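You operate a simulated robot arm through the tools that you are given. There is no shell and no other tool.

You run a simulated robot arm. Do the job below in one go: nothing can be reset, and whatever is moved stays where it is left.

## Task
Clear the small flap, wipe it clean and fold it away.
Fine: the beige egg tray on the gable side counter; use the pad and put it back; prop folded in. What is to be rubbed or washed off counts as gone when no trace of it is left.
Where things are to end (x, y in the base frame): egg tray within 0.06 m of [1.09, -0.47].
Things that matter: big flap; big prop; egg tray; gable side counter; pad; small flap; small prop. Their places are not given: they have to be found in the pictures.

The check looks at the end state, three seconds after you hand in, the way a careful person would. Anything else that was tipped, shoved, dropped, spilled or broken makes it a failure. Flat cloth is picked up by pressing the open fingertips on it (5 to 10 N) and closing them slowly along it; thin cloth reads only 2 to 8 mm in the jaws.

## Robot
A 6-joint arm with a two-finger gripper, fixed in place. Base frame: the origin is at the foot of the arm, x ahead of it, y to its left, z up. Lengths are in m, angles in degrees, forces in N, time in s.
It reaches about 1.298 m from its shoulder. Its first joint turns from -149.0 to 149.0 degrees. Payload 1.57 kg.
The TCP is the grasp point between the finger pads, 0.021 m short of the fingertips. In the tool frame z runs along the fingers and y along their closing line. The gripper opens to 0.07 m. The gripper's body begins 0.05 m behind the TCP.
Orientation is told as [roll, pitch, yaw] about the base's x, y, z axes, in that order, counted from this pose: with the fingers straight down and closing along the base's y, the tool's x points along the base's -x, its y along +y and its z along -z.

## Interface
- The arm moves only by the tool move_arm. Its argument "moves" is a list of rows, each a list of 7 numbers: the turn, a rotation vector about the tool's x, y, z in rad, then the shift along the tool's x, y, z in cm, then the closure, from 0 (fully open) to 1 (shut). In form: [[rx, ry, rz, dx, dy, dz, gripper], ...]. A call has 1 to 20 rows; each row is the pose to reach, as a shift and turn from the pose commanded when the call began, along the tool's axes at that moment. A row lasts 0.2 s, in which the tool goes at most 0.05 m and 8.6 degrees; a call with a longer step from one row to the next is refused whole, and so is a gripper value outside its range. A pose out of reach is approached as far as the arm can. The call stops where the force on the tool passes 60 N (or 10 N more than at its start, if that is more) or the arm is blocked; 0.2 s more then pass. Each finger halts on what it meets, pressing with about 24 N; the grip force reading is that of the motor and also rises with nothing between the fingers. The clock runs only during rows and for 0.2 s after the last one: add rows that repeat a pose to give the fingers time. It gives the time, the measured TCP pose, the force on the tool (base axes), the opening and the grip force at its end, in the units of the frame above (readings bear some noise), with the torque about the TCP (base axes, N m) and any sound that the robot's microphone picked up.
- Cameras (640 x 400 px; columns grow to the right, rows downward): "scene" is fixed at [0.0506, -0.6492, 1.5414]; the picture's right is [0.30, -0.95, 0.00], its down [-0.75, -0.24, -0.62] and it looks along [0.59, 0.18, -0.79] (base axes); focal length 356 px, centre (320, 200). "wrist" rides on the gripper at [0.079, 0.004, -0.081] in the tool frame; the picture's right is [-0.05, 1.00, 0.00], its down [-0.67, -0.04, -0.75] and it looks along [-0.74, -0.04, 0.67] (tool axes); focal length 256 px, centre (320, 200).
- camera(camera): a new picture of that camera. No time passes.
- raise_lower(by): slides the trunk up (or, below 0, down) by that many m; the arm rides with it, the base frame stays. It gives what a move gives, with no picture.
- probe_pixels(camera, pixels): for up to 12 pixels [column, row] of the newest picture of that camera ("zoom" is the newest enlarged one), the place [x, y, z] in the base frame of the surface seen there, good to about 0.002 m. No time passes.
- zoom(camera, box): a new picture of the part [left, top, right, bottom] of that camera's present view, enlarged. No time passes.
- job_done(): hands the job in; it is judged then, once.

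Unless the task says otherwise, let go and move clear before handing in.

The tools are called as name(argument=value, ...) on one line, values as JSON. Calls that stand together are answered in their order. move_arm: Moves the arm, as the interface text tells. Its arguments: {"type":"object","properties":{"moves":{"type":"array","items":{"type":"array","items":{"type":"number"}}}},"required":["moves"]} The other tools are called the same way: raise_lower (by) slides the trunk up or down; camera (camera) takes a picture; probe_pixels (camera, pixels) gives the place of the surface under pixels of a picture; zoom (camera, box) takes an enlarged picture of a part of a camera's view; job_done () hands the job in.

At the start:

```text
t: 0.0
position: [0.3314, -0.5256, 1.0491]
orientation: [-0.1, 0.0, 0.1]
contact_force: [-0.4, 0.4, 1.0]
wrist_torque: [0.0, 0.0, 0.02]
finger_gap: 0.0701
gripper_force: 0.1
trunk travel left (down, up): [-0.73, 0.24]
```

scene: 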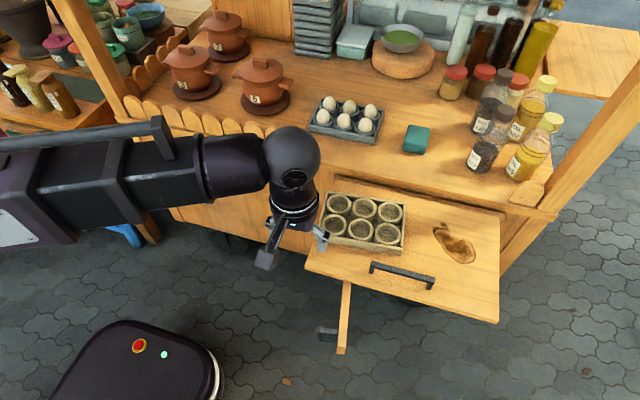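
wrist: 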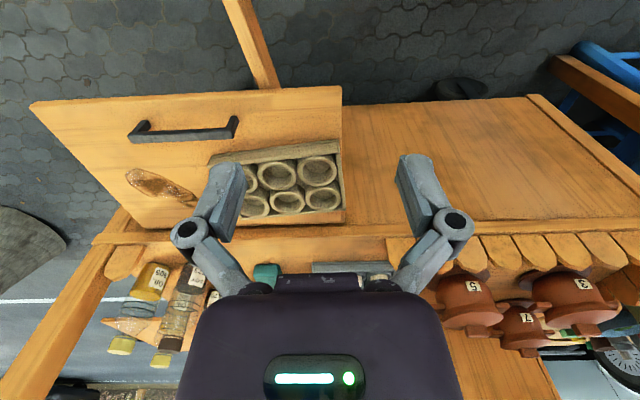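

The scene shows a flap with a tray of six round things (about pixel 362,220), a stain (455,245), a handle (402,275) and a prop below (343,320). A green pad lies on the counter at (417,139). I'll zoom in to look closer and measure.

zoom(camera="scene", box=[280, 160, 540, 360])

probe_pixels(camera="scene", pixels=[[308, 265], [497, 320], [500, 215], [330, 192], [417, 139], [455, 245], [372, 266], [433, 285], [345, 290], [342, 350], [322, 335], [560, 150]])

zoom(camera="scene", box=[280, 60, 560, 235])

zoom(camera="wrist", box=[20, 60, 360, 280])

```text
2.00 times, centred on (410, 260) of scene
```

zoom: 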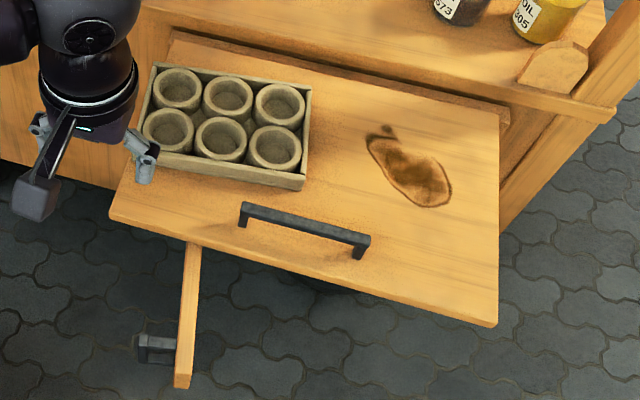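

```text
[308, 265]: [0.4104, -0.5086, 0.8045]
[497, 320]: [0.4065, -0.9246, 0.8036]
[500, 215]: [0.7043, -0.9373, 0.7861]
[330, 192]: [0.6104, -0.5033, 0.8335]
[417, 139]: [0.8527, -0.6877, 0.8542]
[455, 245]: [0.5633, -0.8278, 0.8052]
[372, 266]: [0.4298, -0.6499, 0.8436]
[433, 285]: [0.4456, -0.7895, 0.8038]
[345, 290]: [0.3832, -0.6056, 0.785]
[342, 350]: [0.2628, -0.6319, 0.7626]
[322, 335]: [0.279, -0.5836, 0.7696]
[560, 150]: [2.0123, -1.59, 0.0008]
```

```text
2.29 times, centred on (420, 148) of scene
```

zoom: 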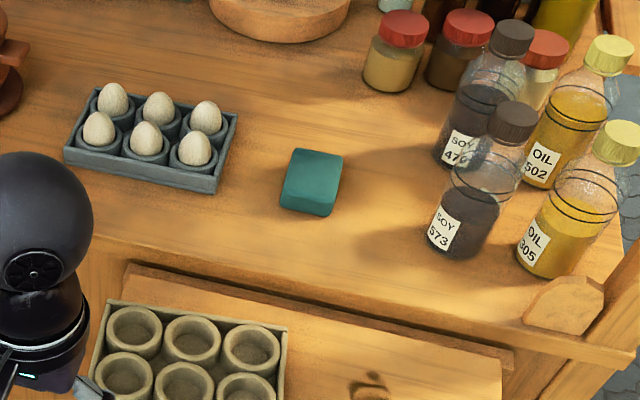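

```text
1.82 times, centred on (190, 170) of wrist
```

zoom: 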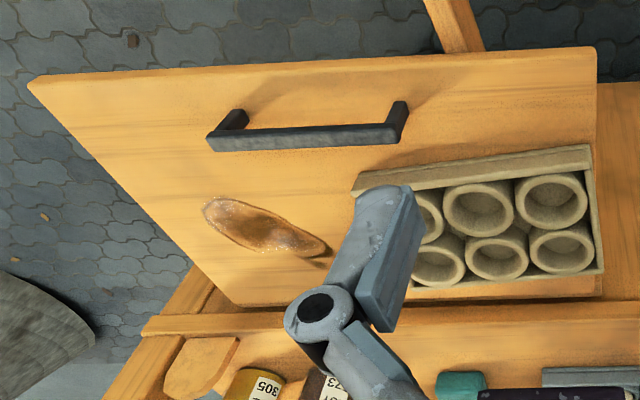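

The beige tray (six empty cups) is on the flap at z≈0.804, and the prop sticks out under it. I need to find the other (big) flap and understand the target spot, so I'll zoom elsewhere.

zoom(camera="scene", box=[430, 0, 640, 130])

zoom(camera="scene", box=[260, 0, 460, 125])

zoom(camera="scene", box=[0, 0, 260, 160])

probe_pixels(camera="scene", pixels=[[362, 85], [390, 90], [330, 85], [600, 60], [560, 80], [309, 125], [323, 97], [384, 110], [374, 142], [405, 165], [430, 125], [350, 55]])

```text
3.05 times, centred on (535, 65) of scene
```

zoom: 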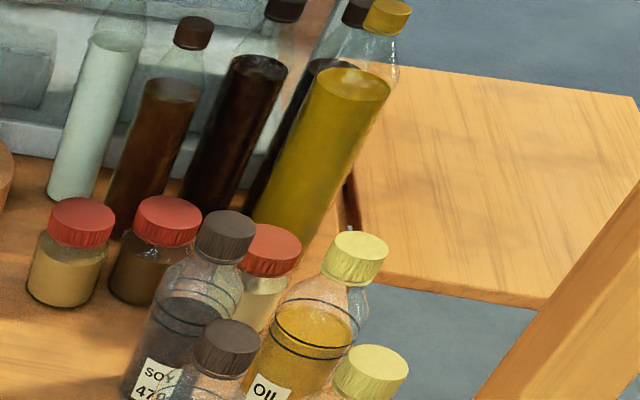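

```text
3.20 times, centred on (360, 62) of scene
```

zoom: 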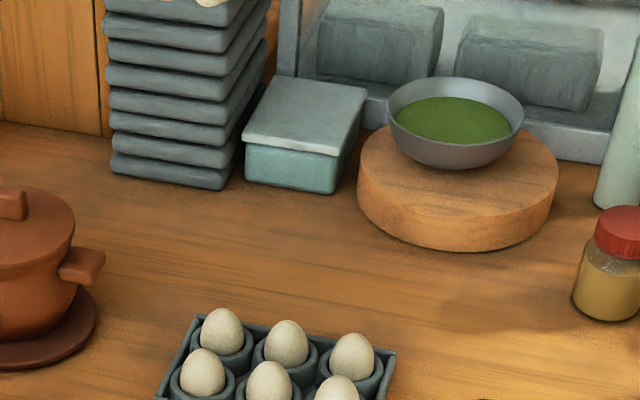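

```text
2.46 times, centred on (130, 80) of scene
```

zoom: 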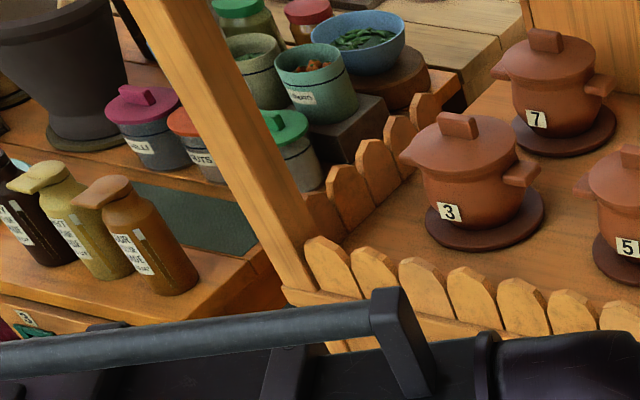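

```text
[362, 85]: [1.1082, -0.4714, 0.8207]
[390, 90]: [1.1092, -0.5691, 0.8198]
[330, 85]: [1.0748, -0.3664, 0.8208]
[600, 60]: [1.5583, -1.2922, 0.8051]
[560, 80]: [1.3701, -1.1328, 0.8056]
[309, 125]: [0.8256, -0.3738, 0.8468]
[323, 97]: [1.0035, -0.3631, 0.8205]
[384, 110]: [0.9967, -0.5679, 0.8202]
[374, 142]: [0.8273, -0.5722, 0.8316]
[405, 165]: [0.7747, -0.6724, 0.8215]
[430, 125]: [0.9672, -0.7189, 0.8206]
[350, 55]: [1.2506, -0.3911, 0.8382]
```

The other flap is at upper right (600,60), extending far, so the front flap is the small one, and the spot (1.09,-0.47) on the counter at z≈0.82 is free. Now I measure the tray details for a pinch at its centre.

zoom(camera="scene", box=[310, 175, 420, 260])

zoom(camera="scene", box=[290, 250, 400, 360])

probe_pixels(camera="scene", pixels=[[363, 211], [360, 233], [388, 213], [386, 234], [338, 205], [333, 229], [362, 221], [404, 209], [401, 252], [321, 236], [375, 222], [349, 219]])

```text
4.71 times, centred on (365, 218) of scene
```

zoom: 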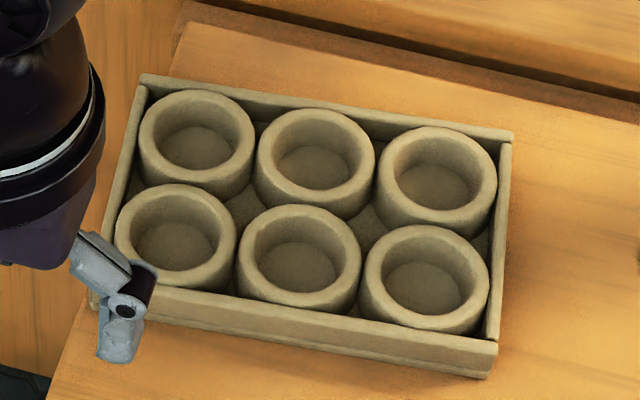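

```text
3.64 times, centred on (345, 305) of scene
```

zoom: 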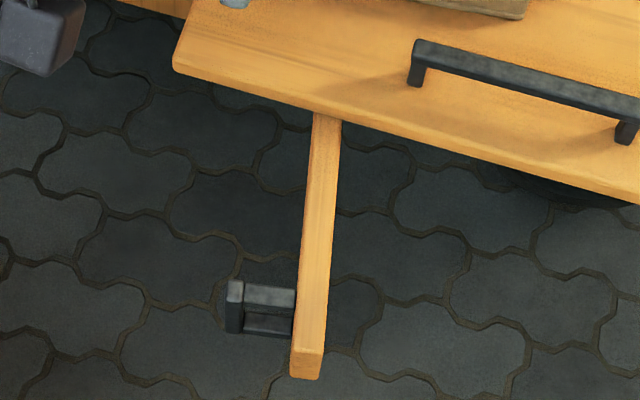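

```text
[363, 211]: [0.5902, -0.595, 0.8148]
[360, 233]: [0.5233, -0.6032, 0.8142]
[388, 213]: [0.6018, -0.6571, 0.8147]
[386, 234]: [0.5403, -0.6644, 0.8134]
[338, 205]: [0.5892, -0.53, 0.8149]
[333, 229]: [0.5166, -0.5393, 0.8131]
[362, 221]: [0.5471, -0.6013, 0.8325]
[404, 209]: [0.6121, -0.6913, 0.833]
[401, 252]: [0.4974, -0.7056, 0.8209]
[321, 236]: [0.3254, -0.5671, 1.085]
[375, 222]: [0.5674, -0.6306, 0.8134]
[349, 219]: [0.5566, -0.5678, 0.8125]
```

The tray's middle cups are near (0.59,-0.595) and (0.523,-0.603), with their bottoms at z≈0.814. I'll move the hand nearer to look straight at it with the wrist camera.

move_arm(moves=[[0, 0, 0, -1.5, -2, 1, 0], [0, 0, 0, -3, -4, 2, 0], [0, 0, 0, -4.5, -6, 3, 0], [0, 0, 0, -6, -7.5, 4, 0], [0, 0, 0, -6, -7.5, 4, 0]])

camera(camera="wrist")

camera(camera="scene")

```text
t: 1.2
position: [0.3942, -0.5999, 1.0475]
orientation: [-0.1, -0.1, -0.1]
contact_force: [0.2, -0.1, -1.1]
wrist_torque: [0.0, -0.03, -0.01]
finger_gap: 0.0702
gripper_force: 0.2
out of reach, approached as far as the arm can: row 1, 2, 3, 4, 5
trunk travel left (down, up): [-0.73, 0.24]
```

```text
taken
```

wrist: 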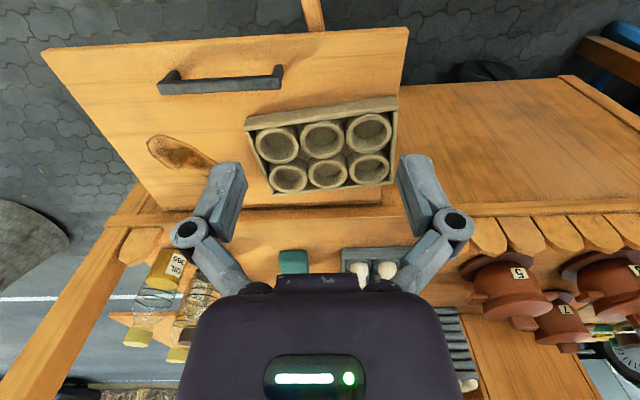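

```text
taken
```

scene: 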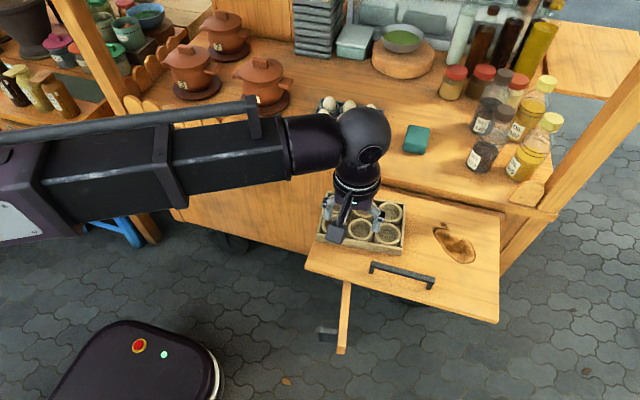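

The z shift was not reachable (arm stayed at 1.0475), so height seems to come from the trunk. The view shows the tray clearly; I'll lower the trunk a little to learn how it behaves.

raise_lower(by=-0.05)

probe_pixels(camera="scene", pixels=[[60, 180], [110, 170], [230, 155], [310, 140], [365, 130], [250, 115], [200, 110], [262, 62], [190, 50], [360, 180], [265, 95], [30, 170]])

```text
t: 2.1
position: [0.3929, -0.5996, 0.9989]
orientation: [0.0, 0.0, 0.0]
contact_force: [-0.3, 0.0, -0.1]
wrist_torque: [0.0, 0.0, -0.02]
finger_gap: 0.0701
gripper_force: 0.0
trunk travel left (down, up): [-0.68, 0.29]
```

```text
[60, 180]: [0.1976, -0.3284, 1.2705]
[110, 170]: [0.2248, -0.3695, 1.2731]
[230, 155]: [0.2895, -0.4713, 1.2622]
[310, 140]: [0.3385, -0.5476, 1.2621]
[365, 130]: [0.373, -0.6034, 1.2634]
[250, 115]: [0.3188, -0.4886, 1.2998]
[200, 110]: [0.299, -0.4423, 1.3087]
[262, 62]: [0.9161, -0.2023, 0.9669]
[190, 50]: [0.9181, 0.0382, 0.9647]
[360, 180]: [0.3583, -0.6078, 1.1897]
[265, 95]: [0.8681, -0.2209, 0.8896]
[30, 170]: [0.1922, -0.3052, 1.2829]
```

Trunk slide works cleanly; the TCP is now at z≈0.999. I'll test whether the arm itself can do vertical motion, up and down by 1 cm.

move_arm(moves=[[0, 0, 0, 0, 0, -1, 0], [0, 0, 0, 0, 0, -1, 0]])

move_arm(moves=[[0, 0.1, 0, 0, 0, 0, 0], [0, 0.1, 0, 0, 0, 0, 0]])

zoom(camera="wrist", box=[220, 40, 440, 220])

```text
t: 2.7
position: [0.3942, -0.5978, 0.9979]
orientation: [-0.1, 0.0, 0.0]
contact_force: [-0.1, 0.6, 0.5]
wrist_torque: [0.02, 0.03, 0.01]
finger_gap: 0.0703
gripper_force: 0.0
out of reach, approached as far as the arm can: row 1, 2
trunk travel left (down, up): [-0.68, 0.29]
```

```text
t: 3.3
position: [0.3942, -0.5995, 1.0003]
orientation: [-0.1, 5.8, -0.1]
contact_force: [0.1, 0.5, 0.4]
wrist_torque: [0.02, 0.02, 0.0]
finger_gap: 0.0702
gripper_force: 0.0
trunk travel left (down, up): [-0.68, 0.29]
```

```text
2.22 times, centred on (330, 130) of wrist
```

zoom: 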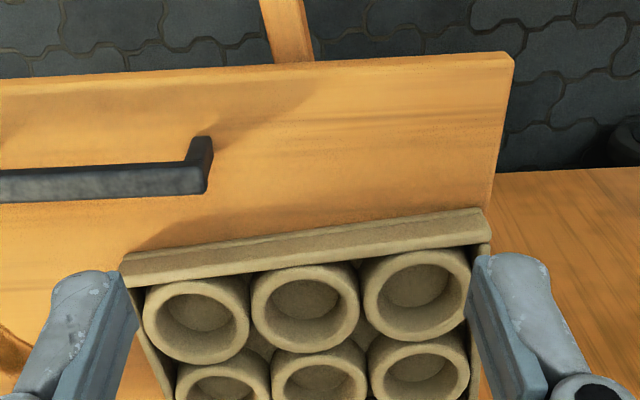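

The arm can't change height by itself (wrist height comes from the trunk), but tilts and horizontal moves work. I'll undo the tilt and measure the cups' rims from the wrist view.

move_arm(moves=[[0, -0.1, 0, 0, 0, 0, 0], [0, -0.1, 0, 0, 0, 0, 0]])

zoom(camera="wrist", box=[220, 70, 440, 250])

```text
t: 3.9
position: [0.3951, -0.5992, 0.9976]
orientation: [0.0, 0.0, -0.1]
contact_force: [0.3, -0.1, 0.1]
wrist_torque: [0.02, -0.01, 0.02]
finger_gap: 0.07
gripper_force: 0.1
trunk travel left (down, up): [-0.68, 0.29]
```

```text
2.22 times, centred on (330, 160) of wrist
```

zoom: 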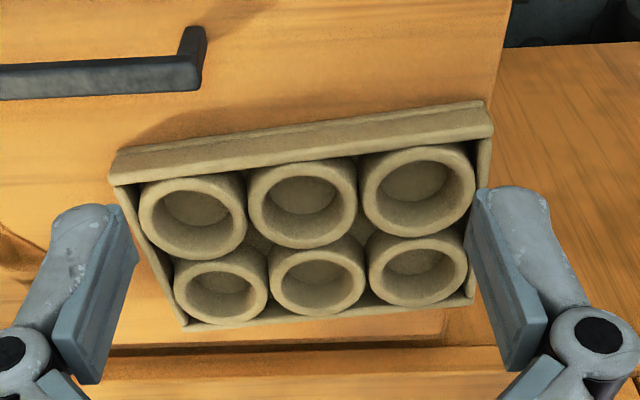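

Cups are clear in the zoom: middle front cup rim around (303,205), middle back around (318,278). Probing rims, corners and cup floors.

probe_pixels(camera="zoom", pixels=[[256, 205], [350, 203], [301, 167], [304, 241], [277, 277], [358, 277], [316, 311], [302, 200], [318, 275], [115, 165], [488, 118], [187, 322]])

probe_pixels(camera="zoom", pixels=[[471, 303], [319, 250], [317, 247], [240, 125], [240, 140], [300, 142], [300, 130], [192, 205], [417, 185], [220, 290], [413, 265], [480, 210]])

```text
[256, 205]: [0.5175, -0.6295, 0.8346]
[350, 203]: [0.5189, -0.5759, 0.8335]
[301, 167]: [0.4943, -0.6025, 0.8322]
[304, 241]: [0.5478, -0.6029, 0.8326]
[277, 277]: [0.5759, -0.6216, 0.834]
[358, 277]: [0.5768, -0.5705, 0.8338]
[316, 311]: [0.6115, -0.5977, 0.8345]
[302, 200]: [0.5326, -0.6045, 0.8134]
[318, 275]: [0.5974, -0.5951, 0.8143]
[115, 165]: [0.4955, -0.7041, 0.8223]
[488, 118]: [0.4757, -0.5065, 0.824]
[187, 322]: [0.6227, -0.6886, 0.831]
```

```text
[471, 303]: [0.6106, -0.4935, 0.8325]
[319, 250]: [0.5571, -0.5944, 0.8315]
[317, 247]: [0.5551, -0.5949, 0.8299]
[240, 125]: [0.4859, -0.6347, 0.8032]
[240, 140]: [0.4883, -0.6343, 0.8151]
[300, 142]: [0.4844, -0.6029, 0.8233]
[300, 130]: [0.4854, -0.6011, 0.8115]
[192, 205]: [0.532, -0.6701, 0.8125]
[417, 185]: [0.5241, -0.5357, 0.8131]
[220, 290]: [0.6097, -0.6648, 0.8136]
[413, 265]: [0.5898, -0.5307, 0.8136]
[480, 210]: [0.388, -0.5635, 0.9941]
```

The pinch spot between the two middle cups is (0.5525,-0.5995), closing line about 6° off +x, cup floor z 0.8135, rim 0.834. I'll turn the hand by 84° and go above it with the fingers slightly narrowed.

move_arm(moves=[[0, 0, 0.14, -1.5, 0, 0, 0.2], [0, 0, 0.28, -3, 0, 0, 0.2], [0, 0, 0.42, -4.5, 0, 0, 0.2], [0, 0, 0.56, -6, 0, 0, 0.2], [0, 0, 0.7, -7.5, 0, 0, 0.2], [0, 0, 0.84, -9, 0, 0, 0.2], [0, 0, 0.98, -10.5, 0, 0, 0.2], [0, 0, 1.12, -12, 0, 0, 0.2], [0, 0, 1.26, -13.5, 0, 0, 0.2], [0, 0, 1.4, -15, 0, 0, 0.2], [0, 0, 1.466, -15.7, 0, 0, 0.2], [0, 0, 1.466, -15.7, 0, 0, 0.2]])

camera(camera="wrist")

camera(camera="scene")

```text
t: 6.5
position: [0.5515, -0.5997, 0.9982]
orientation: [0.0, -0.1, -84.2]
contact_force: [0.3, 0.6, 0.8]
wrist_torque: [-0.02, 0.0, 0.02]
finger_gap: 0.0561
gripper_force: 0.1
out of reach, approached as far as the arm can: row 9
trunk travel left (down, up): [-0.68, 0.29]
```

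```text
taken
```

wrist: 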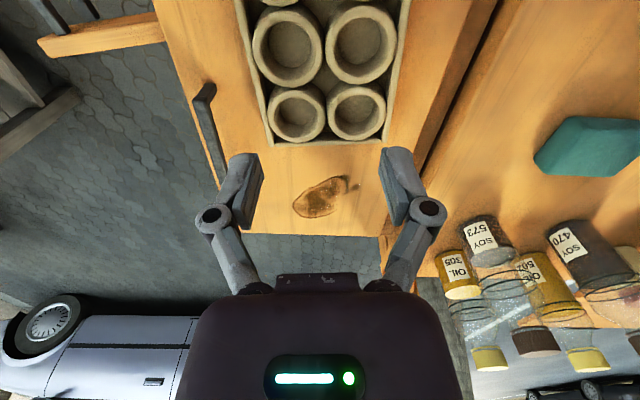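

```text
taken
```

scene: 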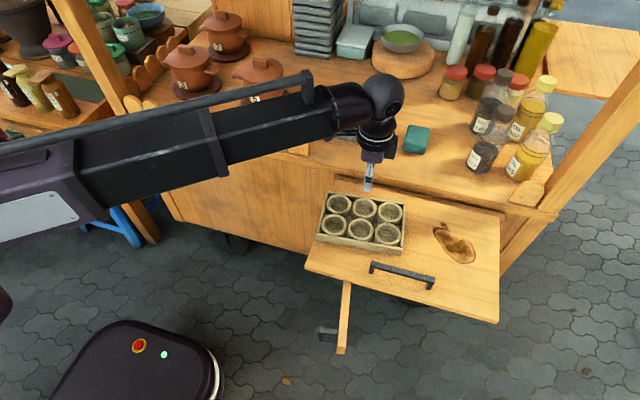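

The hand is above the tray centre, yaw -84.2°. I'll lower the trunk to just above the rims (tips at ≈0.85) and check the alignment.

raise_lower(by=-0.128)

zoom(camera="scene", box=[310, 150, 440, 250])

camera(camera="wrist")

```text
t: 8.1
position: [0.5522, -0.6, 0.8697]
orientation: [-0.1, -0.1, -84.0]
contact_force: [0.1, 0.4, 0.6]
wrist_torque: [0.04, 0.01, 0.02]
finger_gap: 0.0559
gripper_force: 0.1
trunk travel left (down, up): [-0.552, 0.418]
```

```text
4.00 times, centred on (375, 200) of scene
```

zoom: 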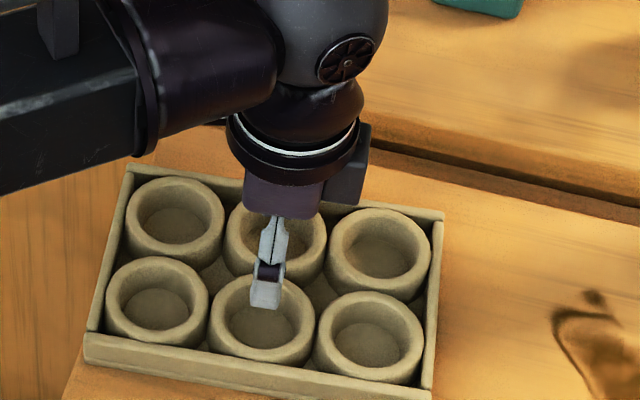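

```text
taken
```

wrist: 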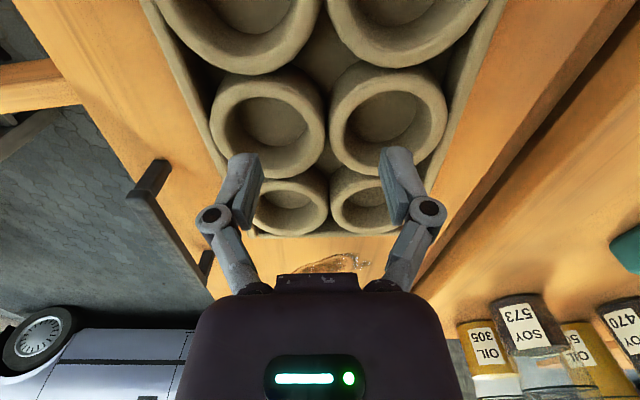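

The fingertips hang over the two middle cups as planned. I'll lower to TCP z≈0.839 (tips 4-5 mm above the cup floors).

raise_lower(by=-0.031)

zoom(camera="scene", box=[310, 150, 440, 250])

```text
t: 8.8
position: [0.5507, -0.5993, 0.8399]
orientation: [0.0, -0.1, -84.0]
contact_force: [-0.8, 0.5, 1.0]
wrist_torque: [-0.01, -0.04, 0.03]
finger_gap: 0.056
gripper_force: 0.1
trunk travel left (down, up): [-0.521, 0.449]
```

```text
4.00 times, centred on (375, 200) of scene
```

zoom: 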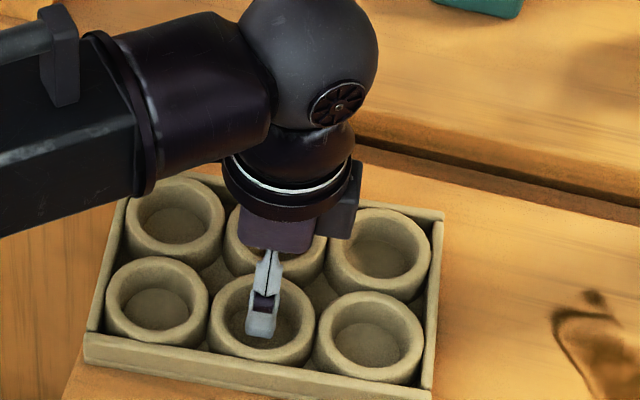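

The fingers are inside the cups with no contact force. I'll close slowly on the two cup walls.

move_arm(moves=[[0, 0, 0, 0, 0, 0, 0.4], [0, 0, 0, 0, 0, 0, 0.55], [0, 0, 0, 0, 0, 0, 0.7], [0, 0, 0, 0, 0, 0, 0.85], [0, 0, 0, 0, 0, 0, 1], [0, 0, 0, 0, 0, 0, 1]])

```text
t: 10.2
position: [0.5529, -0.5996, 0.8385]
orientation: [0.0, -0.1, -84.0]
contact_force: [0.0, 0.5, 0.2]
wrist_torque: [-0.04, 0.0, 0.03]
finger_gap: 0.0173
gripper_force: 24.5
trunk travel left (down, up): [-0.521, 0.449]
```

The fingers hold 17 mm of cup walls with 24.5 N. I'll lift the tray a little and check.

raise_lower(by=0.03)

zoom(camera="scene", box=[290, 140, 450, 260])

```text
t: 11.0
position: [0.5516, -0.5995, 0.8702]
orientation: [0.0, -0.1, -84.0]
contact_force: [-0.2, 0.2, -0.2]
wrist_torque: [-0.01, -0.03, 0.01]
finger_gap: 0.0176
gripper_force: 23.2
trunk travel left (down, up): [-0.551, 0.419]
```

```text
3.33 times, centred on (370, 200) of scene
```

zoom: 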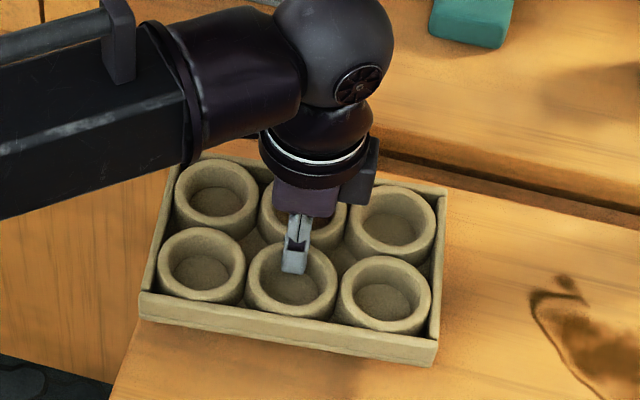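

The tray looks raised; I'll raise further to carry it above the eggs and probe the rim height.

raise_lower(by=0.12)

camera(camera="scene")

camera(camera="wrist")

```text
t: 12.5
position: [0.5521, -0.6, 0.9893]
orientation: [0.0, 0.0, -83.9]
contact_force: [0.0, -0.3, -0.1]
wrist_torque: [0.04, 0.02, -0.03]
finger_gap: 0.017
gripper_force: 23.4
trunk travel left (down, up): [-0.671, 0.299]
```

```text
taken
```

scene: 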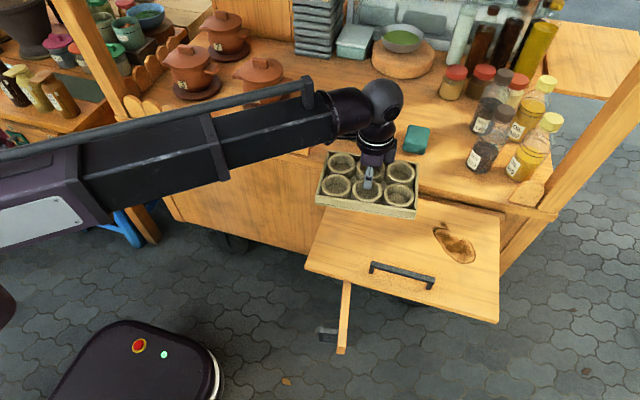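

```text
taken
```

wrist: 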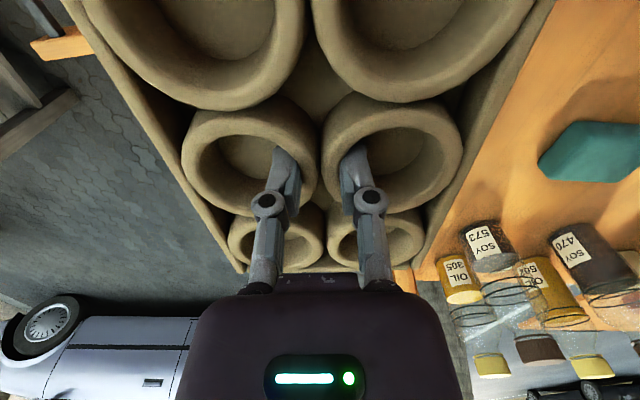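

The tray is held level, well above everything (bottom ≈0.955). I'll carry it to above (1.085,-0.47).

move_arm(moves=[[0, 0, 0, 0.26, 2, 0, 1], [0, 0, 0, 0.8, 6, 0, 1], [0, 0, 0, 1.35, 10, 0, 1], [0, 0, 0, 1.9, 14, 0, 1], [0, 0, 0, 2.43, 18, 0, 1], [0, 0, 0, 2.97, 22, 0, 1], [0, 0, 0, 3.5, 26, 0, 1], [0, 0, 0, 4.05, 30, 0, 1], [0, 0, 0, 4.6, 34, 0, 1], [0, 0, 0, 5.1, 38, 0, 1], [0, 0, 0, 5.67, 42, 0, 1], [0, 0, 0, 6.2, 46, 0, 1], [0, 0, 0, 6.75, 50, 0, 1], [0, 0, 0, 7.1, 53, 0, 1], [0, 0, 0, 7.3, 54.4, 0, 1], [0, 0, 0, 7.3, 54.4, 0, 1]])

camera(camera="scene")

camera(camera="wrist")

```text
t: 15.9
position: [1.0633, -0.4595, 0.9891]
orientation: [0.1, -0.2, -84.2]
contact_force: [1.0, -1.3, 0.0]
wrist_torque: [-0.02, 0.0, -0.01]
finger_gap: 0.0172
gripper_force: 23.4
out of reach, approached as far as the arm can: row 14, 15, 16
trunk travel left (down, up): [-0.671, 0.299]
```

```text
taken
```

scene: 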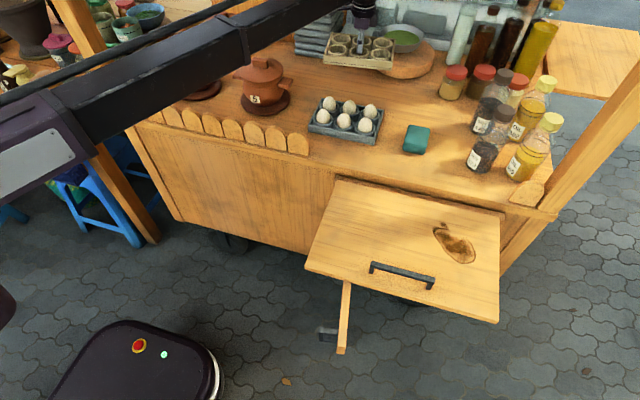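

```text
taken
```

wrist: 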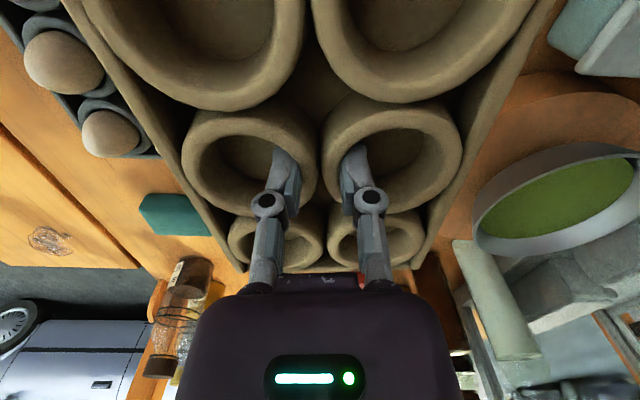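

The arm stopped at its reach limit, (1.063,-0.4595), 0.029 m from the target – within tolerance. I'll measure the neighbours (grey egg tray's back edge, round board, teal box) before lowering.

zoom(camera="scene", box=[290, 20, 450, 150])

probe_pixels(camera="scene", pixels=[[323, 99], [350, 101], [383, 110], [323, 92], [348, 92], [370, 95], [345, 80], [370, 82], [400, 77], [410, 78], [383, 73], [340, 60]])

```text
3.08 times, centred on (370, 85) of scene
```

zoom: 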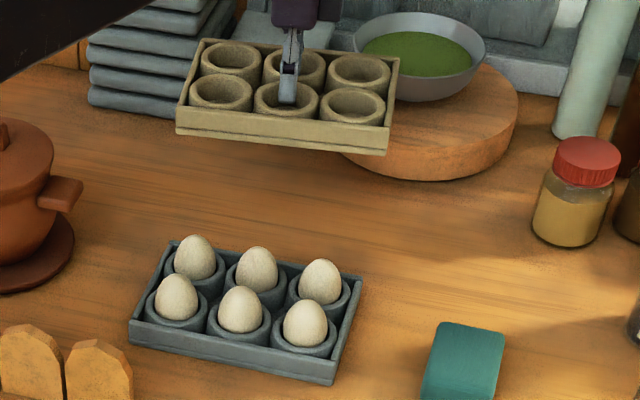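

```text
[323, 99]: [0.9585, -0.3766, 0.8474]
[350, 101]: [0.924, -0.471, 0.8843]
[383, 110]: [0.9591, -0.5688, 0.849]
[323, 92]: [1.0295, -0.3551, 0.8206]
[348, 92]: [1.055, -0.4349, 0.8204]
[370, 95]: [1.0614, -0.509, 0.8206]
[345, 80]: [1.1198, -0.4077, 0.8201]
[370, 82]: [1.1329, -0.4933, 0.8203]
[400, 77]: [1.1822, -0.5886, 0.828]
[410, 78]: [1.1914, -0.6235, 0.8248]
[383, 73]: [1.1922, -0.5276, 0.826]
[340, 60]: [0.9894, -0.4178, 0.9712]
```

Clear gaps: grey tray's back edge x≈0.96 versus our min ≈0.986, board front ≈1.18 versus our max ≈1.14. I'll check the pickets and pot heights along the boom's path before lowering.

probe_pixels(camera="scene", pixels=[[286, 82], [297, 132], [272, 128], [250, 125], [200, 112], [170, 108], [262, 62], [260, 40], [200, 60], [120, 110], [60, 160], [300, 20]])

zoom(camera="scene", box=[100, 0, 400, 180])

```text
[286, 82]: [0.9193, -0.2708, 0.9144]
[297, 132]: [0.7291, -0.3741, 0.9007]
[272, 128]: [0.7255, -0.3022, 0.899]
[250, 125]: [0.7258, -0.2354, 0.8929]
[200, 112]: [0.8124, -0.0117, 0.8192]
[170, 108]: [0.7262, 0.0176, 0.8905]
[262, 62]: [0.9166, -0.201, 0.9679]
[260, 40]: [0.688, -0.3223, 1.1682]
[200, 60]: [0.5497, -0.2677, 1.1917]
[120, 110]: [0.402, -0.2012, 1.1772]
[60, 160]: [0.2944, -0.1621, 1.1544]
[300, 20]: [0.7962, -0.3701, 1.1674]
```

```text
2.13 times, centred on (250, 90) of scene
```

zoom: 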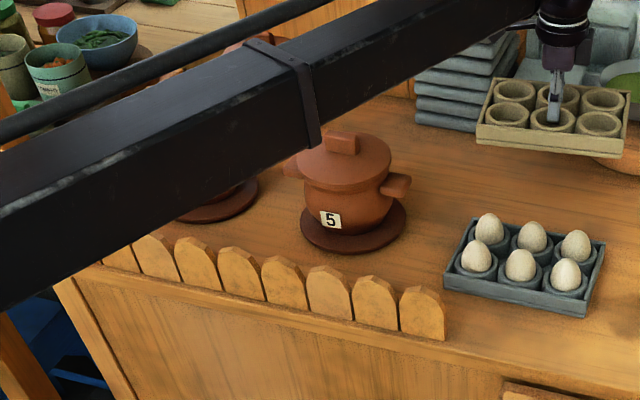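

I want the bottom height of the boom; probing its lower visible edge.

probe_pixels(camera="zoom", pixels=[[312, 146], [316, 135], [250, 170], [200, 195], [200, 185], [100, 240], [100, 230], [420, 80], [420, 90], [20, 290], [20, 275], [470, 60]])

```text
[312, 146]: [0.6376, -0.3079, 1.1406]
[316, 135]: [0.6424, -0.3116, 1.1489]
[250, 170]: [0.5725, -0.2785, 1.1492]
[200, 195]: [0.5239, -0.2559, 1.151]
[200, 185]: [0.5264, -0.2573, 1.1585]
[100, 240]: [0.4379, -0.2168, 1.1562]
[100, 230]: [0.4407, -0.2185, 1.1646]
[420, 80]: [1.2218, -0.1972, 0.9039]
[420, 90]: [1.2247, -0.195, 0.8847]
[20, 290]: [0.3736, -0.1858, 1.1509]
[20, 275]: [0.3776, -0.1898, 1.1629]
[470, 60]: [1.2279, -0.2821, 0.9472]
```

Boom bottom will be at ≈1.005 when placing, above pots (0.968) and pickets (0.90). Lowering to a bit above the counter.

raise_lower(by=-0.124)

zoom(camera="scene", box=[290, 20, 450, 150])

```text
t: 17.4
position: [1.0627, -0.4595, 0.865]
orientation: [0.1, 0.0, -84.0]
contact_force: [1.0, -0.3, -0.5]
wrist_torque: [0.0, -0.02, 0.02]
finger_gap: 0.0175
gripper_force: 23.6
trunk travel left (down, up): [-0.547, 0.423]
```

```text
3.08 times, centred on (370, 85) of scene
```

zoom: 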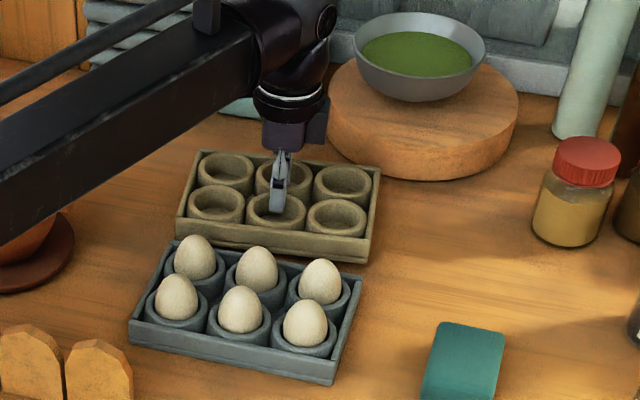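

Tray hovers about 1 cm above the counter with clearance to the grey tray. Lowering the last bit.

raise_lower(by=-0.008)

raise_lower(by=-0.003)

```text
t: 18.0
position: [1.063, -0.4589, 0.857]
orientation: [0.1, -0.1, -83.9]
contact_force: [0.4, 0.5, 0.2]
wrist_torque: [-0.01, 0.0, 0.0]
finger_gap: 0.0172
gripper_force: 23.6
trunk travel left (down, up): [-0.539, 0.431]
```

```text
t: 18.5
position: [1.0626, -0.4591, 0.8542]
orientation: [0.0, -0.1, -84.0]
contact_force: [1.7, -0.8, 7.6]
wrist_torque: [0.22, 0.0, -0.07]
finger_gap: 0.0175
gripper_force: 23.4
trunk travel left (down, up): [-0.536, 0.434]
```

The tray touches down (7.6 N up). I'll open to the earlier narrowed gap.

move_arm(moves=[[0, 0, 0, 0, 0, 0, 0.7], [0, 0, 0, 0, 0, 0, 0.5], [0, 0, 0, 0, 0, 0, 0.3], [0, 0, 0, 0, 0, 0, 0.2], [0, 0, 0, 0, 0, 0, 0.2]])

raise_lower(by=0.04)

zoom(camera="scene", box=[290, 20, 450, 150])

```text
t: 19.7
position: [1.0635, -0.4588, 0.8544]
orientation: [0.0, -0.1, -84.1]
contact_force: [0.1, -0.4, 0.4]
wrist_torque: [0.01, 0.05, -0.02]
finger_gap: 0.0561
gripper_force: 0.1
trunk travel left (down, up): [-0.536, 0.434]
```

```text
t: 20.6
position: [1.0627, -0.4606, 0.8939]
orientation: [0.0, -0.1, -84.0]
contact_force: [-0.1, -0.5, -0.4]
wrist_torque: [0.01, 0.01, 0.02]
finger_gap: 0.0558
gripper_force: 0.1
trunk travel left (down, up): [-0.576, 0.394]
```

```text
3.08 times, centred on (370, 85) of scene
```

zoom: 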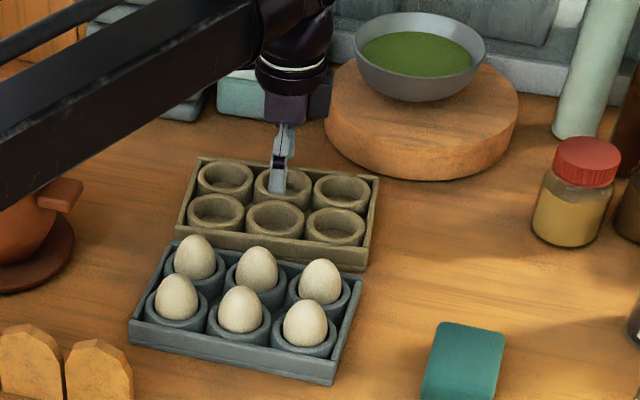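

The tray rests on the counter, fingers free. I'll rise and then measure the pad.

raise_lower(by=0.1)

zoom(camera="scene", box=[380, 100, 460, 170])

probe_pixels(camera="zoom", pixels=[[300, 150], [310, 115], [420, 135], [285, 225], [395, 250], [390, 275], [280, 250], [430, 150], [350, 200], [402, 255], [340, 120], [340, 240]])

```text
t: 21.9
position: [1.0632, -0.4598, 0.9936]
orientation: [0.1, -0.2, -84.0]
contact_force: [-0.1, 0.2, 0.8]
wrist_torque: [0.03, 0.01, -0.03]
finger_gap: 0.056
gripper_force: 0.0
trunk travel left (down, up): [-0.676, 0.294]
```

```text
5.71 times, centred on (420, 135) of scene
```

zoom: 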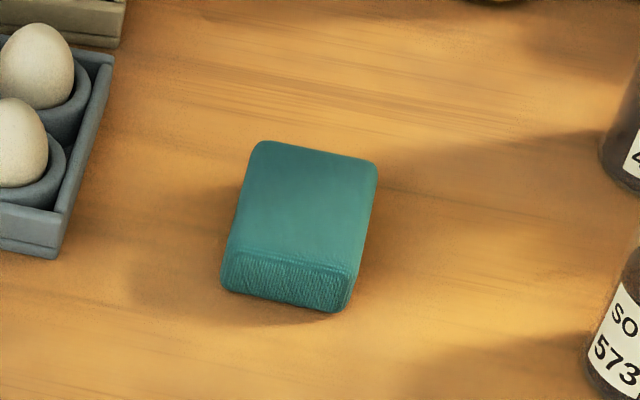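

```text
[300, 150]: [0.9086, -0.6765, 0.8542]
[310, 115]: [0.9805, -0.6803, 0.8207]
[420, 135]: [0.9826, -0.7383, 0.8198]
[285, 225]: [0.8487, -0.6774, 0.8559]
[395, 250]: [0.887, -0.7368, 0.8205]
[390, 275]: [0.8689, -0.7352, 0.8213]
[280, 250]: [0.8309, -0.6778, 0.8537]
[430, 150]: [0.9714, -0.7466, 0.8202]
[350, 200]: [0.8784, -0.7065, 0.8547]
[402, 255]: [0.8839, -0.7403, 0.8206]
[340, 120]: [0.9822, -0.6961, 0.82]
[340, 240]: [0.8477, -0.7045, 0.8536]
```

The pad is roughly x 0.83–0.91, y -0.655…-0.72, top z 0.854. I'll come back with the hand at yaw 0 in front of it for a closer look.

move_arm(moves=[[0, 0, -0.122, -1.6, -3.04, 0, 0], [0, 0, -0.244, -3.2, -6.08, 0, 0], [0, 0, -0.366, -4.8, -9.12, 0, 0], [0, 0, -0.488, -6.4, -12.16, 0, 0], [0, 0, -0.61, -8.0, -15.2, 0, 0], [0, 0, -0.732, -9.6, -18.24, 0, 0], [0, 0, -0.854, -11.2, -21.28, 0, 0], [0, 0, -0.976, -12.8, -24.3, 0, 0], [0, 0, -1.098, -14.4, -27.36, 0, 0], [0, 0, -1.22, -16, -30.4, 0, 0], [0, 0, -1.342, -17.6, -33.4, 0, 0], [0, 0, -1.466, -19.3, -36.5, 0, 0], [0, 0, -1.466, -19.3, -36.5, 0, 0]])

camera(camera="wrist")

camera(camera="scene")

```text
t: 24.7
position: [0.719, -0.6902, 0.9944]
orientation: [0.0, -0.1, 0.1]
contact_force: [0.2, -0.6, 0.2]
wrist_torque: [-0.03, 0.01, 0.0]
finger_gap: 0.0701
gripper_force: 0.0
trunk travel left (down, up): [-0.676, 0.294]
```

```text
taken
```

wrist: 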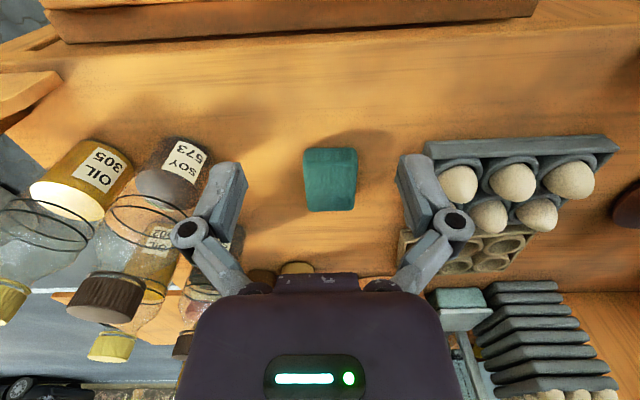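

```text
taken
```

scene: 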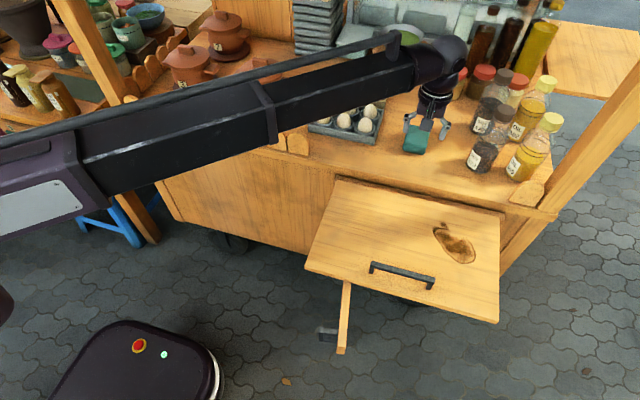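

Pad at wrist pixel (330,180). Zooming in there for exact edges.

zoom(camera="wrist", box=[280, 130, 380, 230])

probe_pixels(camera="wrist", pixels=[[306, 165], [355, 165], [309, 207], [352, 207], [330, 152], [330, 160], [330, 208], [308, 185], [354, 185], [306, 153], [355, 153], [330, 180]])

```text
4.00 times, centred on (330, 180) of wrist
```

zoom: 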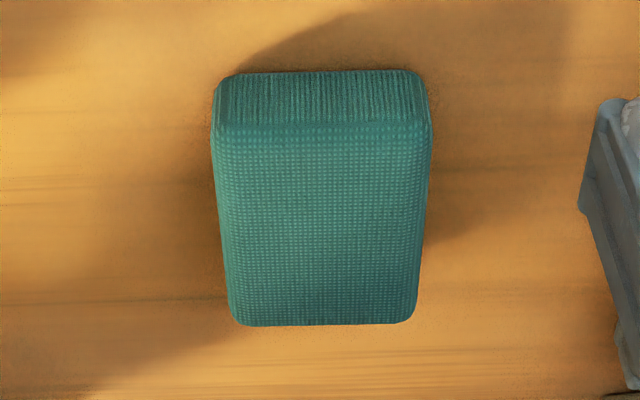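

```text
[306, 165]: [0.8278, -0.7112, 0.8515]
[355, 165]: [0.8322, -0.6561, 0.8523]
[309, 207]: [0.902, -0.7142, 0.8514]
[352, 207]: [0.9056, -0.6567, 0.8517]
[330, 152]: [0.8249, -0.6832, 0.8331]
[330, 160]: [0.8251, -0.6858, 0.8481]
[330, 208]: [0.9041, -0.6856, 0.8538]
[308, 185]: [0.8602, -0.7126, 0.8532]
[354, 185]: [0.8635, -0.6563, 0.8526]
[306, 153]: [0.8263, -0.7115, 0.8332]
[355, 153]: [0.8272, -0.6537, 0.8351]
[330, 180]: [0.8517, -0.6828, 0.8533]
```

Pad: x 0.824–0.907, y -0.714…-0.655, top 0.854, turned by ≈-1.5°. I'll go above it and lower with open fingers to tips ≈12 mm above the counter.

move_arm(moves=[[0, 0, 0.026, -4, 0.2, 0, 0], [0, 0, 0.026, -8, 0.4, 0, 0], [0, 0, 0.026, -12, 0.5, 0, 0], [0, 0, 0.026, -14.7, 0.57, 0, 0], [0, 0, 0.026, -14.7, 0.57, 0, 0]])

raise_lower(by=-0.1)

camera(camera="wrist")

zoom(camera="scene", box=[370, 80, 470, 170])

```text
t: 25.9
position: [0.8677, -0.6827, 0.9946]
orientation: [0.0, -0.1, -1.6]
contact_force: [-0.2, 0.5, 0.3]
wrist_torque: [-0.01, 0.0, 0.0]
finger_gap: 0.0702
gripper_force: 0.0
out of reach, approached as far as the arm can: row 3
trunk travel left (down, up): [-0.676, 0.294]
```

```text
t: 27.2
position: [0.8683, -0.6838, 0.8935]
orientation: [-0.1, -0.1, -1.5]
contact_force: [0.3, 0.0, -0.2]
wrist_torque: [-0.02, -0.02, -0.01]
finger_gap: 0.0699
gripper_force: 0.1
trunk travel left (down, up): [-0.576, 0.394]
```

```text
taken
```

wrist: 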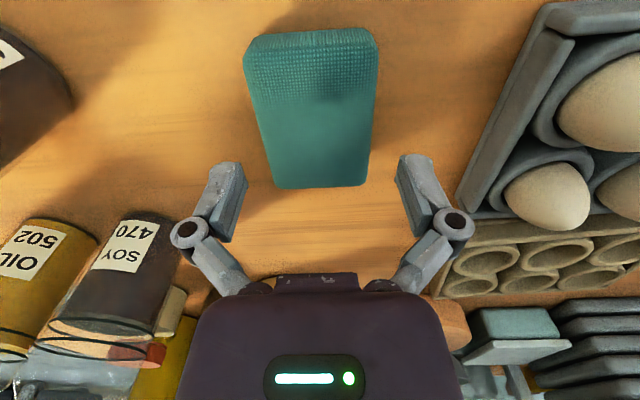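

```text
4.44 times, centred on (420, 125) of scene
```

zoom: 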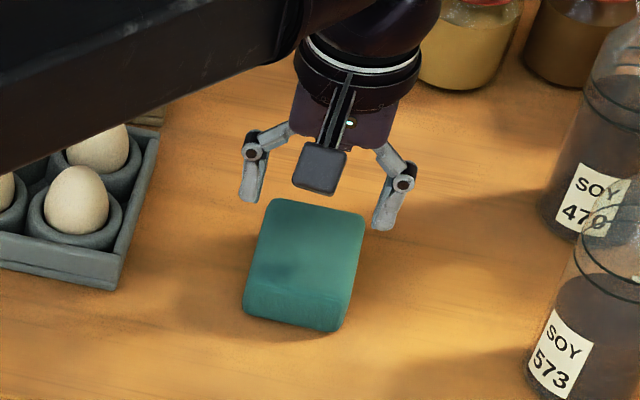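

The pad lies between the open fingers' tracks. Lowering the last 4 cm.

raise_lower(by=-0.02)

zoom(camera="scene", box=[370, 80, 470, 170])

camera(camera="wrist")

```text
t: 27.9
position: [0.8671, -0.684, 0.8742]
orientation: [0.0, -0.1, -1.4]
contact_force: [0.0, 0.1, -1.0]
wrist_torque: [-0.02, -0.01, -0.01]
finger_gap: 0.0699
gripper_force: 0.1
trunk travel left (down, up): [-0.556, 0.414]
```

```text
4.44 times, centred on (420, 125) of scene
```

zoom: 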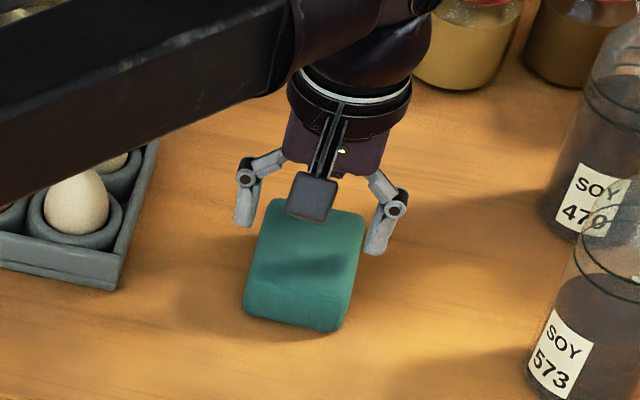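

```text
taken
```

wrist: 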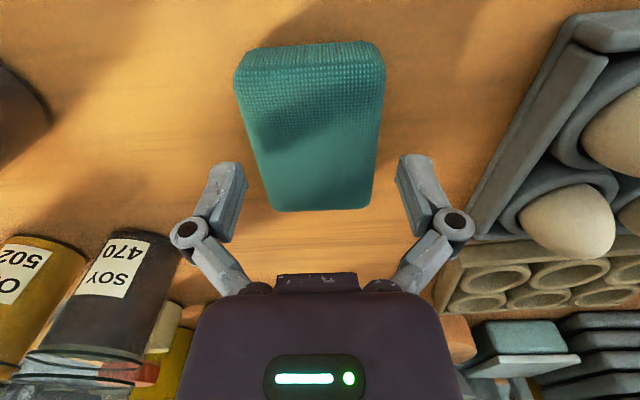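

Centred well enough (pad 258–378 between finger pads 247–397). Lowering 2 cm more.

raise_lower(by=-0.02)

move_arm(moves=[[0, 0, 0, 0, 0, 0, 0.1], [0, 0, 0, 0, 0, 0, 0.2], [0, 0, 0, 0, 0, 0, 0.3], [0, 0, 0, 0, 0, 0, 0.4], [0, 0, 0, 0, 0, 0, 0.5]])

camera(camera="wrist")

```text
t: 28.6
position: [0.8674, -0.6829, 0.8546]
orientation: [0.0, -0.1, -1.5]
contact_force: [0.1, -0.5, 0.7]
wrist_torque: [0.03, 0.0, -0.01]
finger_gap: 0.07
gripper_force: 0.1
trunk travel left (down, up): [-0.536, 0.434]
```

```text
t: 29.8
position: [0.8669, -0.683, 0.8544]
orientation: [-0.1, -0.1, -1.5]
contact_force: [1.6, -1.6, 4.5]
wrist_torque: [-0.03, -0.01, 0.0]
finger_gap: 0.0643
gripper_force: 24.2
trunk travel left (down, up): [-0.536, 0.434]
```

```text
taken
```

wrist: 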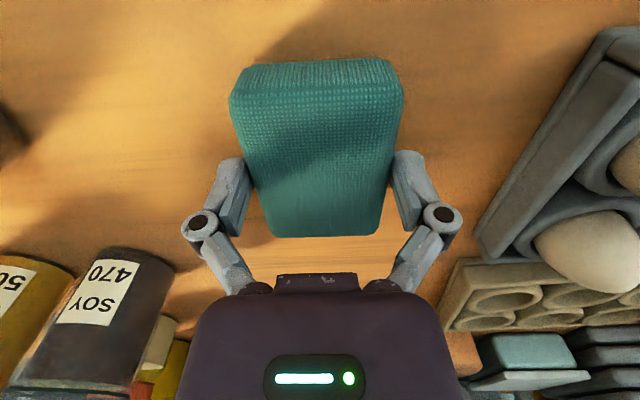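

The pad is gripped (64 mm, 24 N) from the spot (0.867,-0.683), which I'll return to. Lifting and measuring the stain now.

raise_lower(by=0.1)

zoom(camera="scene", box=[410, 200, 510, 290])

probe_pixels(camera="scene", pixels=[[440, 224], [433, 232], [434, 240], [446, 255], [456, 263], [474, 262], [478, 250], [470, 240], [455, 233], [498, 235], [498, 270], [480, 215]])

```text
t: 31.1
position: [0.8674, -0.6834, 0.9528]
orientation: [-0.2, -0.1, -1.5]
contact_force: [0.1, 0.0, -0.1]
wrist_torque: [-0.01, 0.03, 0.0]
finger_gap: 0.0642
gripper_force: 23.8
trunk travel left (down, up): [-0.636, 0.334]
```

```text
4.44 times, centred on (460, 245) of scene
```

zoom: 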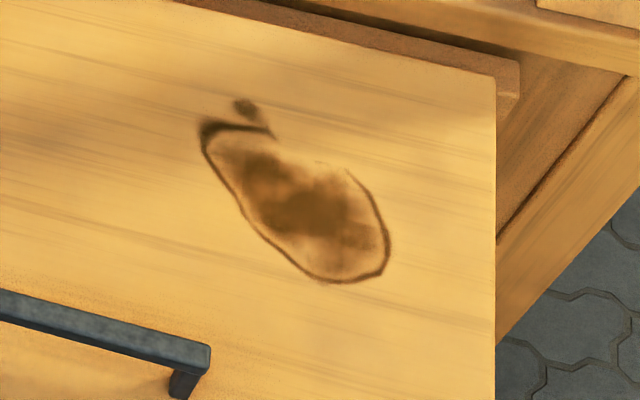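

```text
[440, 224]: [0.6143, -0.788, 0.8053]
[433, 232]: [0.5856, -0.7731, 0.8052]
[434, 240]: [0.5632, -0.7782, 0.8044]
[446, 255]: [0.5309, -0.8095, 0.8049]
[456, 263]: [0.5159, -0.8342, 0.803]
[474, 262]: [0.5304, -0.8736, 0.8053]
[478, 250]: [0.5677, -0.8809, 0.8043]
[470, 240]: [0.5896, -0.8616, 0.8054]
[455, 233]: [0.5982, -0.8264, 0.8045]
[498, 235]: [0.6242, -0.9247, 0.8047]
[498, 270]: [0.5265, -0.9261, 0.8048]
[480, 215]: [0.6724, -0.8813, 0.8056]
```

The stain spans x 0.513–0.62, y -0.77…-0.885 on the flap (z 0.8045). I'll carry the pad to above (0.53,-0.765).

move_arm(moves=[[0, 0, -0.026, 3.5, -0.95, 0, 0.5], [0, 0, -0.026, 7.5, -2, 0, 0.5], [0, 0, -0.026, 11.5, -3.1, 0, 0.5], [0, 0, -0.026, 15.5, -4.2, 0, 0.5], [0, 0, -0.026, 19.5, -5.3, 0, 0.5], [0, 0, -0.026, 23.5, -6.4, 0, 0.5], [0, 0, -0.026, 27.5, -7.45, 0, 0.5], [0, 0, -0.026, 31, -8.4, 0, 0.5], [0, 0, -0.026, 33.5, -9.05, 0, 0.5], [0, 0, -0.026, 33.5, -9.05, 0, 0.5]])

raise_lower(by=-0.1)

camera(camera="scene")

```text
t: 33.3
position: [0.5279, -0.7662, 0.9544]
orientation: [0.0, -0.1, 0.0]
contact_force: [0.2, 0.7, -1.0]
wrist_torque: [-0.01, 0.01, -0.05]
finger_gap: 0.0639
gripper_force: 24.0
out of reach, approached as far as the arm can: row 4
trunk travel left (down, up): [-0.636, 0.334]
```

```text
t: 34.6
position: [0.5269, -0.7664, 0.8535]
orientation: [0.1, -0.2, 0.0]
contact_force: [-0.8, 0.0, 0.4]
wrist_torque: [0.0, -0.01, 0.02]
finger_gap: 0.0643
gripper_force: 23.6
trunk travel left (down, up): [-0.536, 0.434]
```

```text
taken
```

scene: 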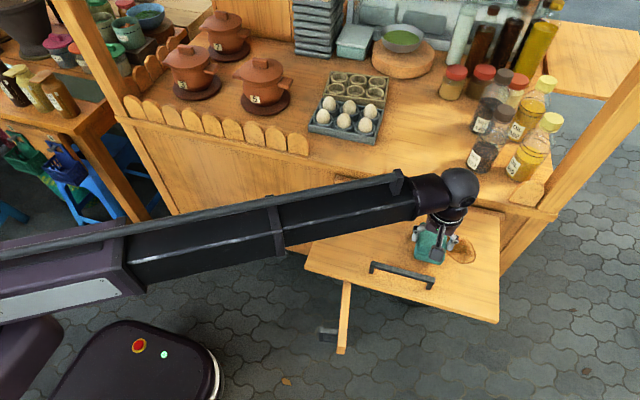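

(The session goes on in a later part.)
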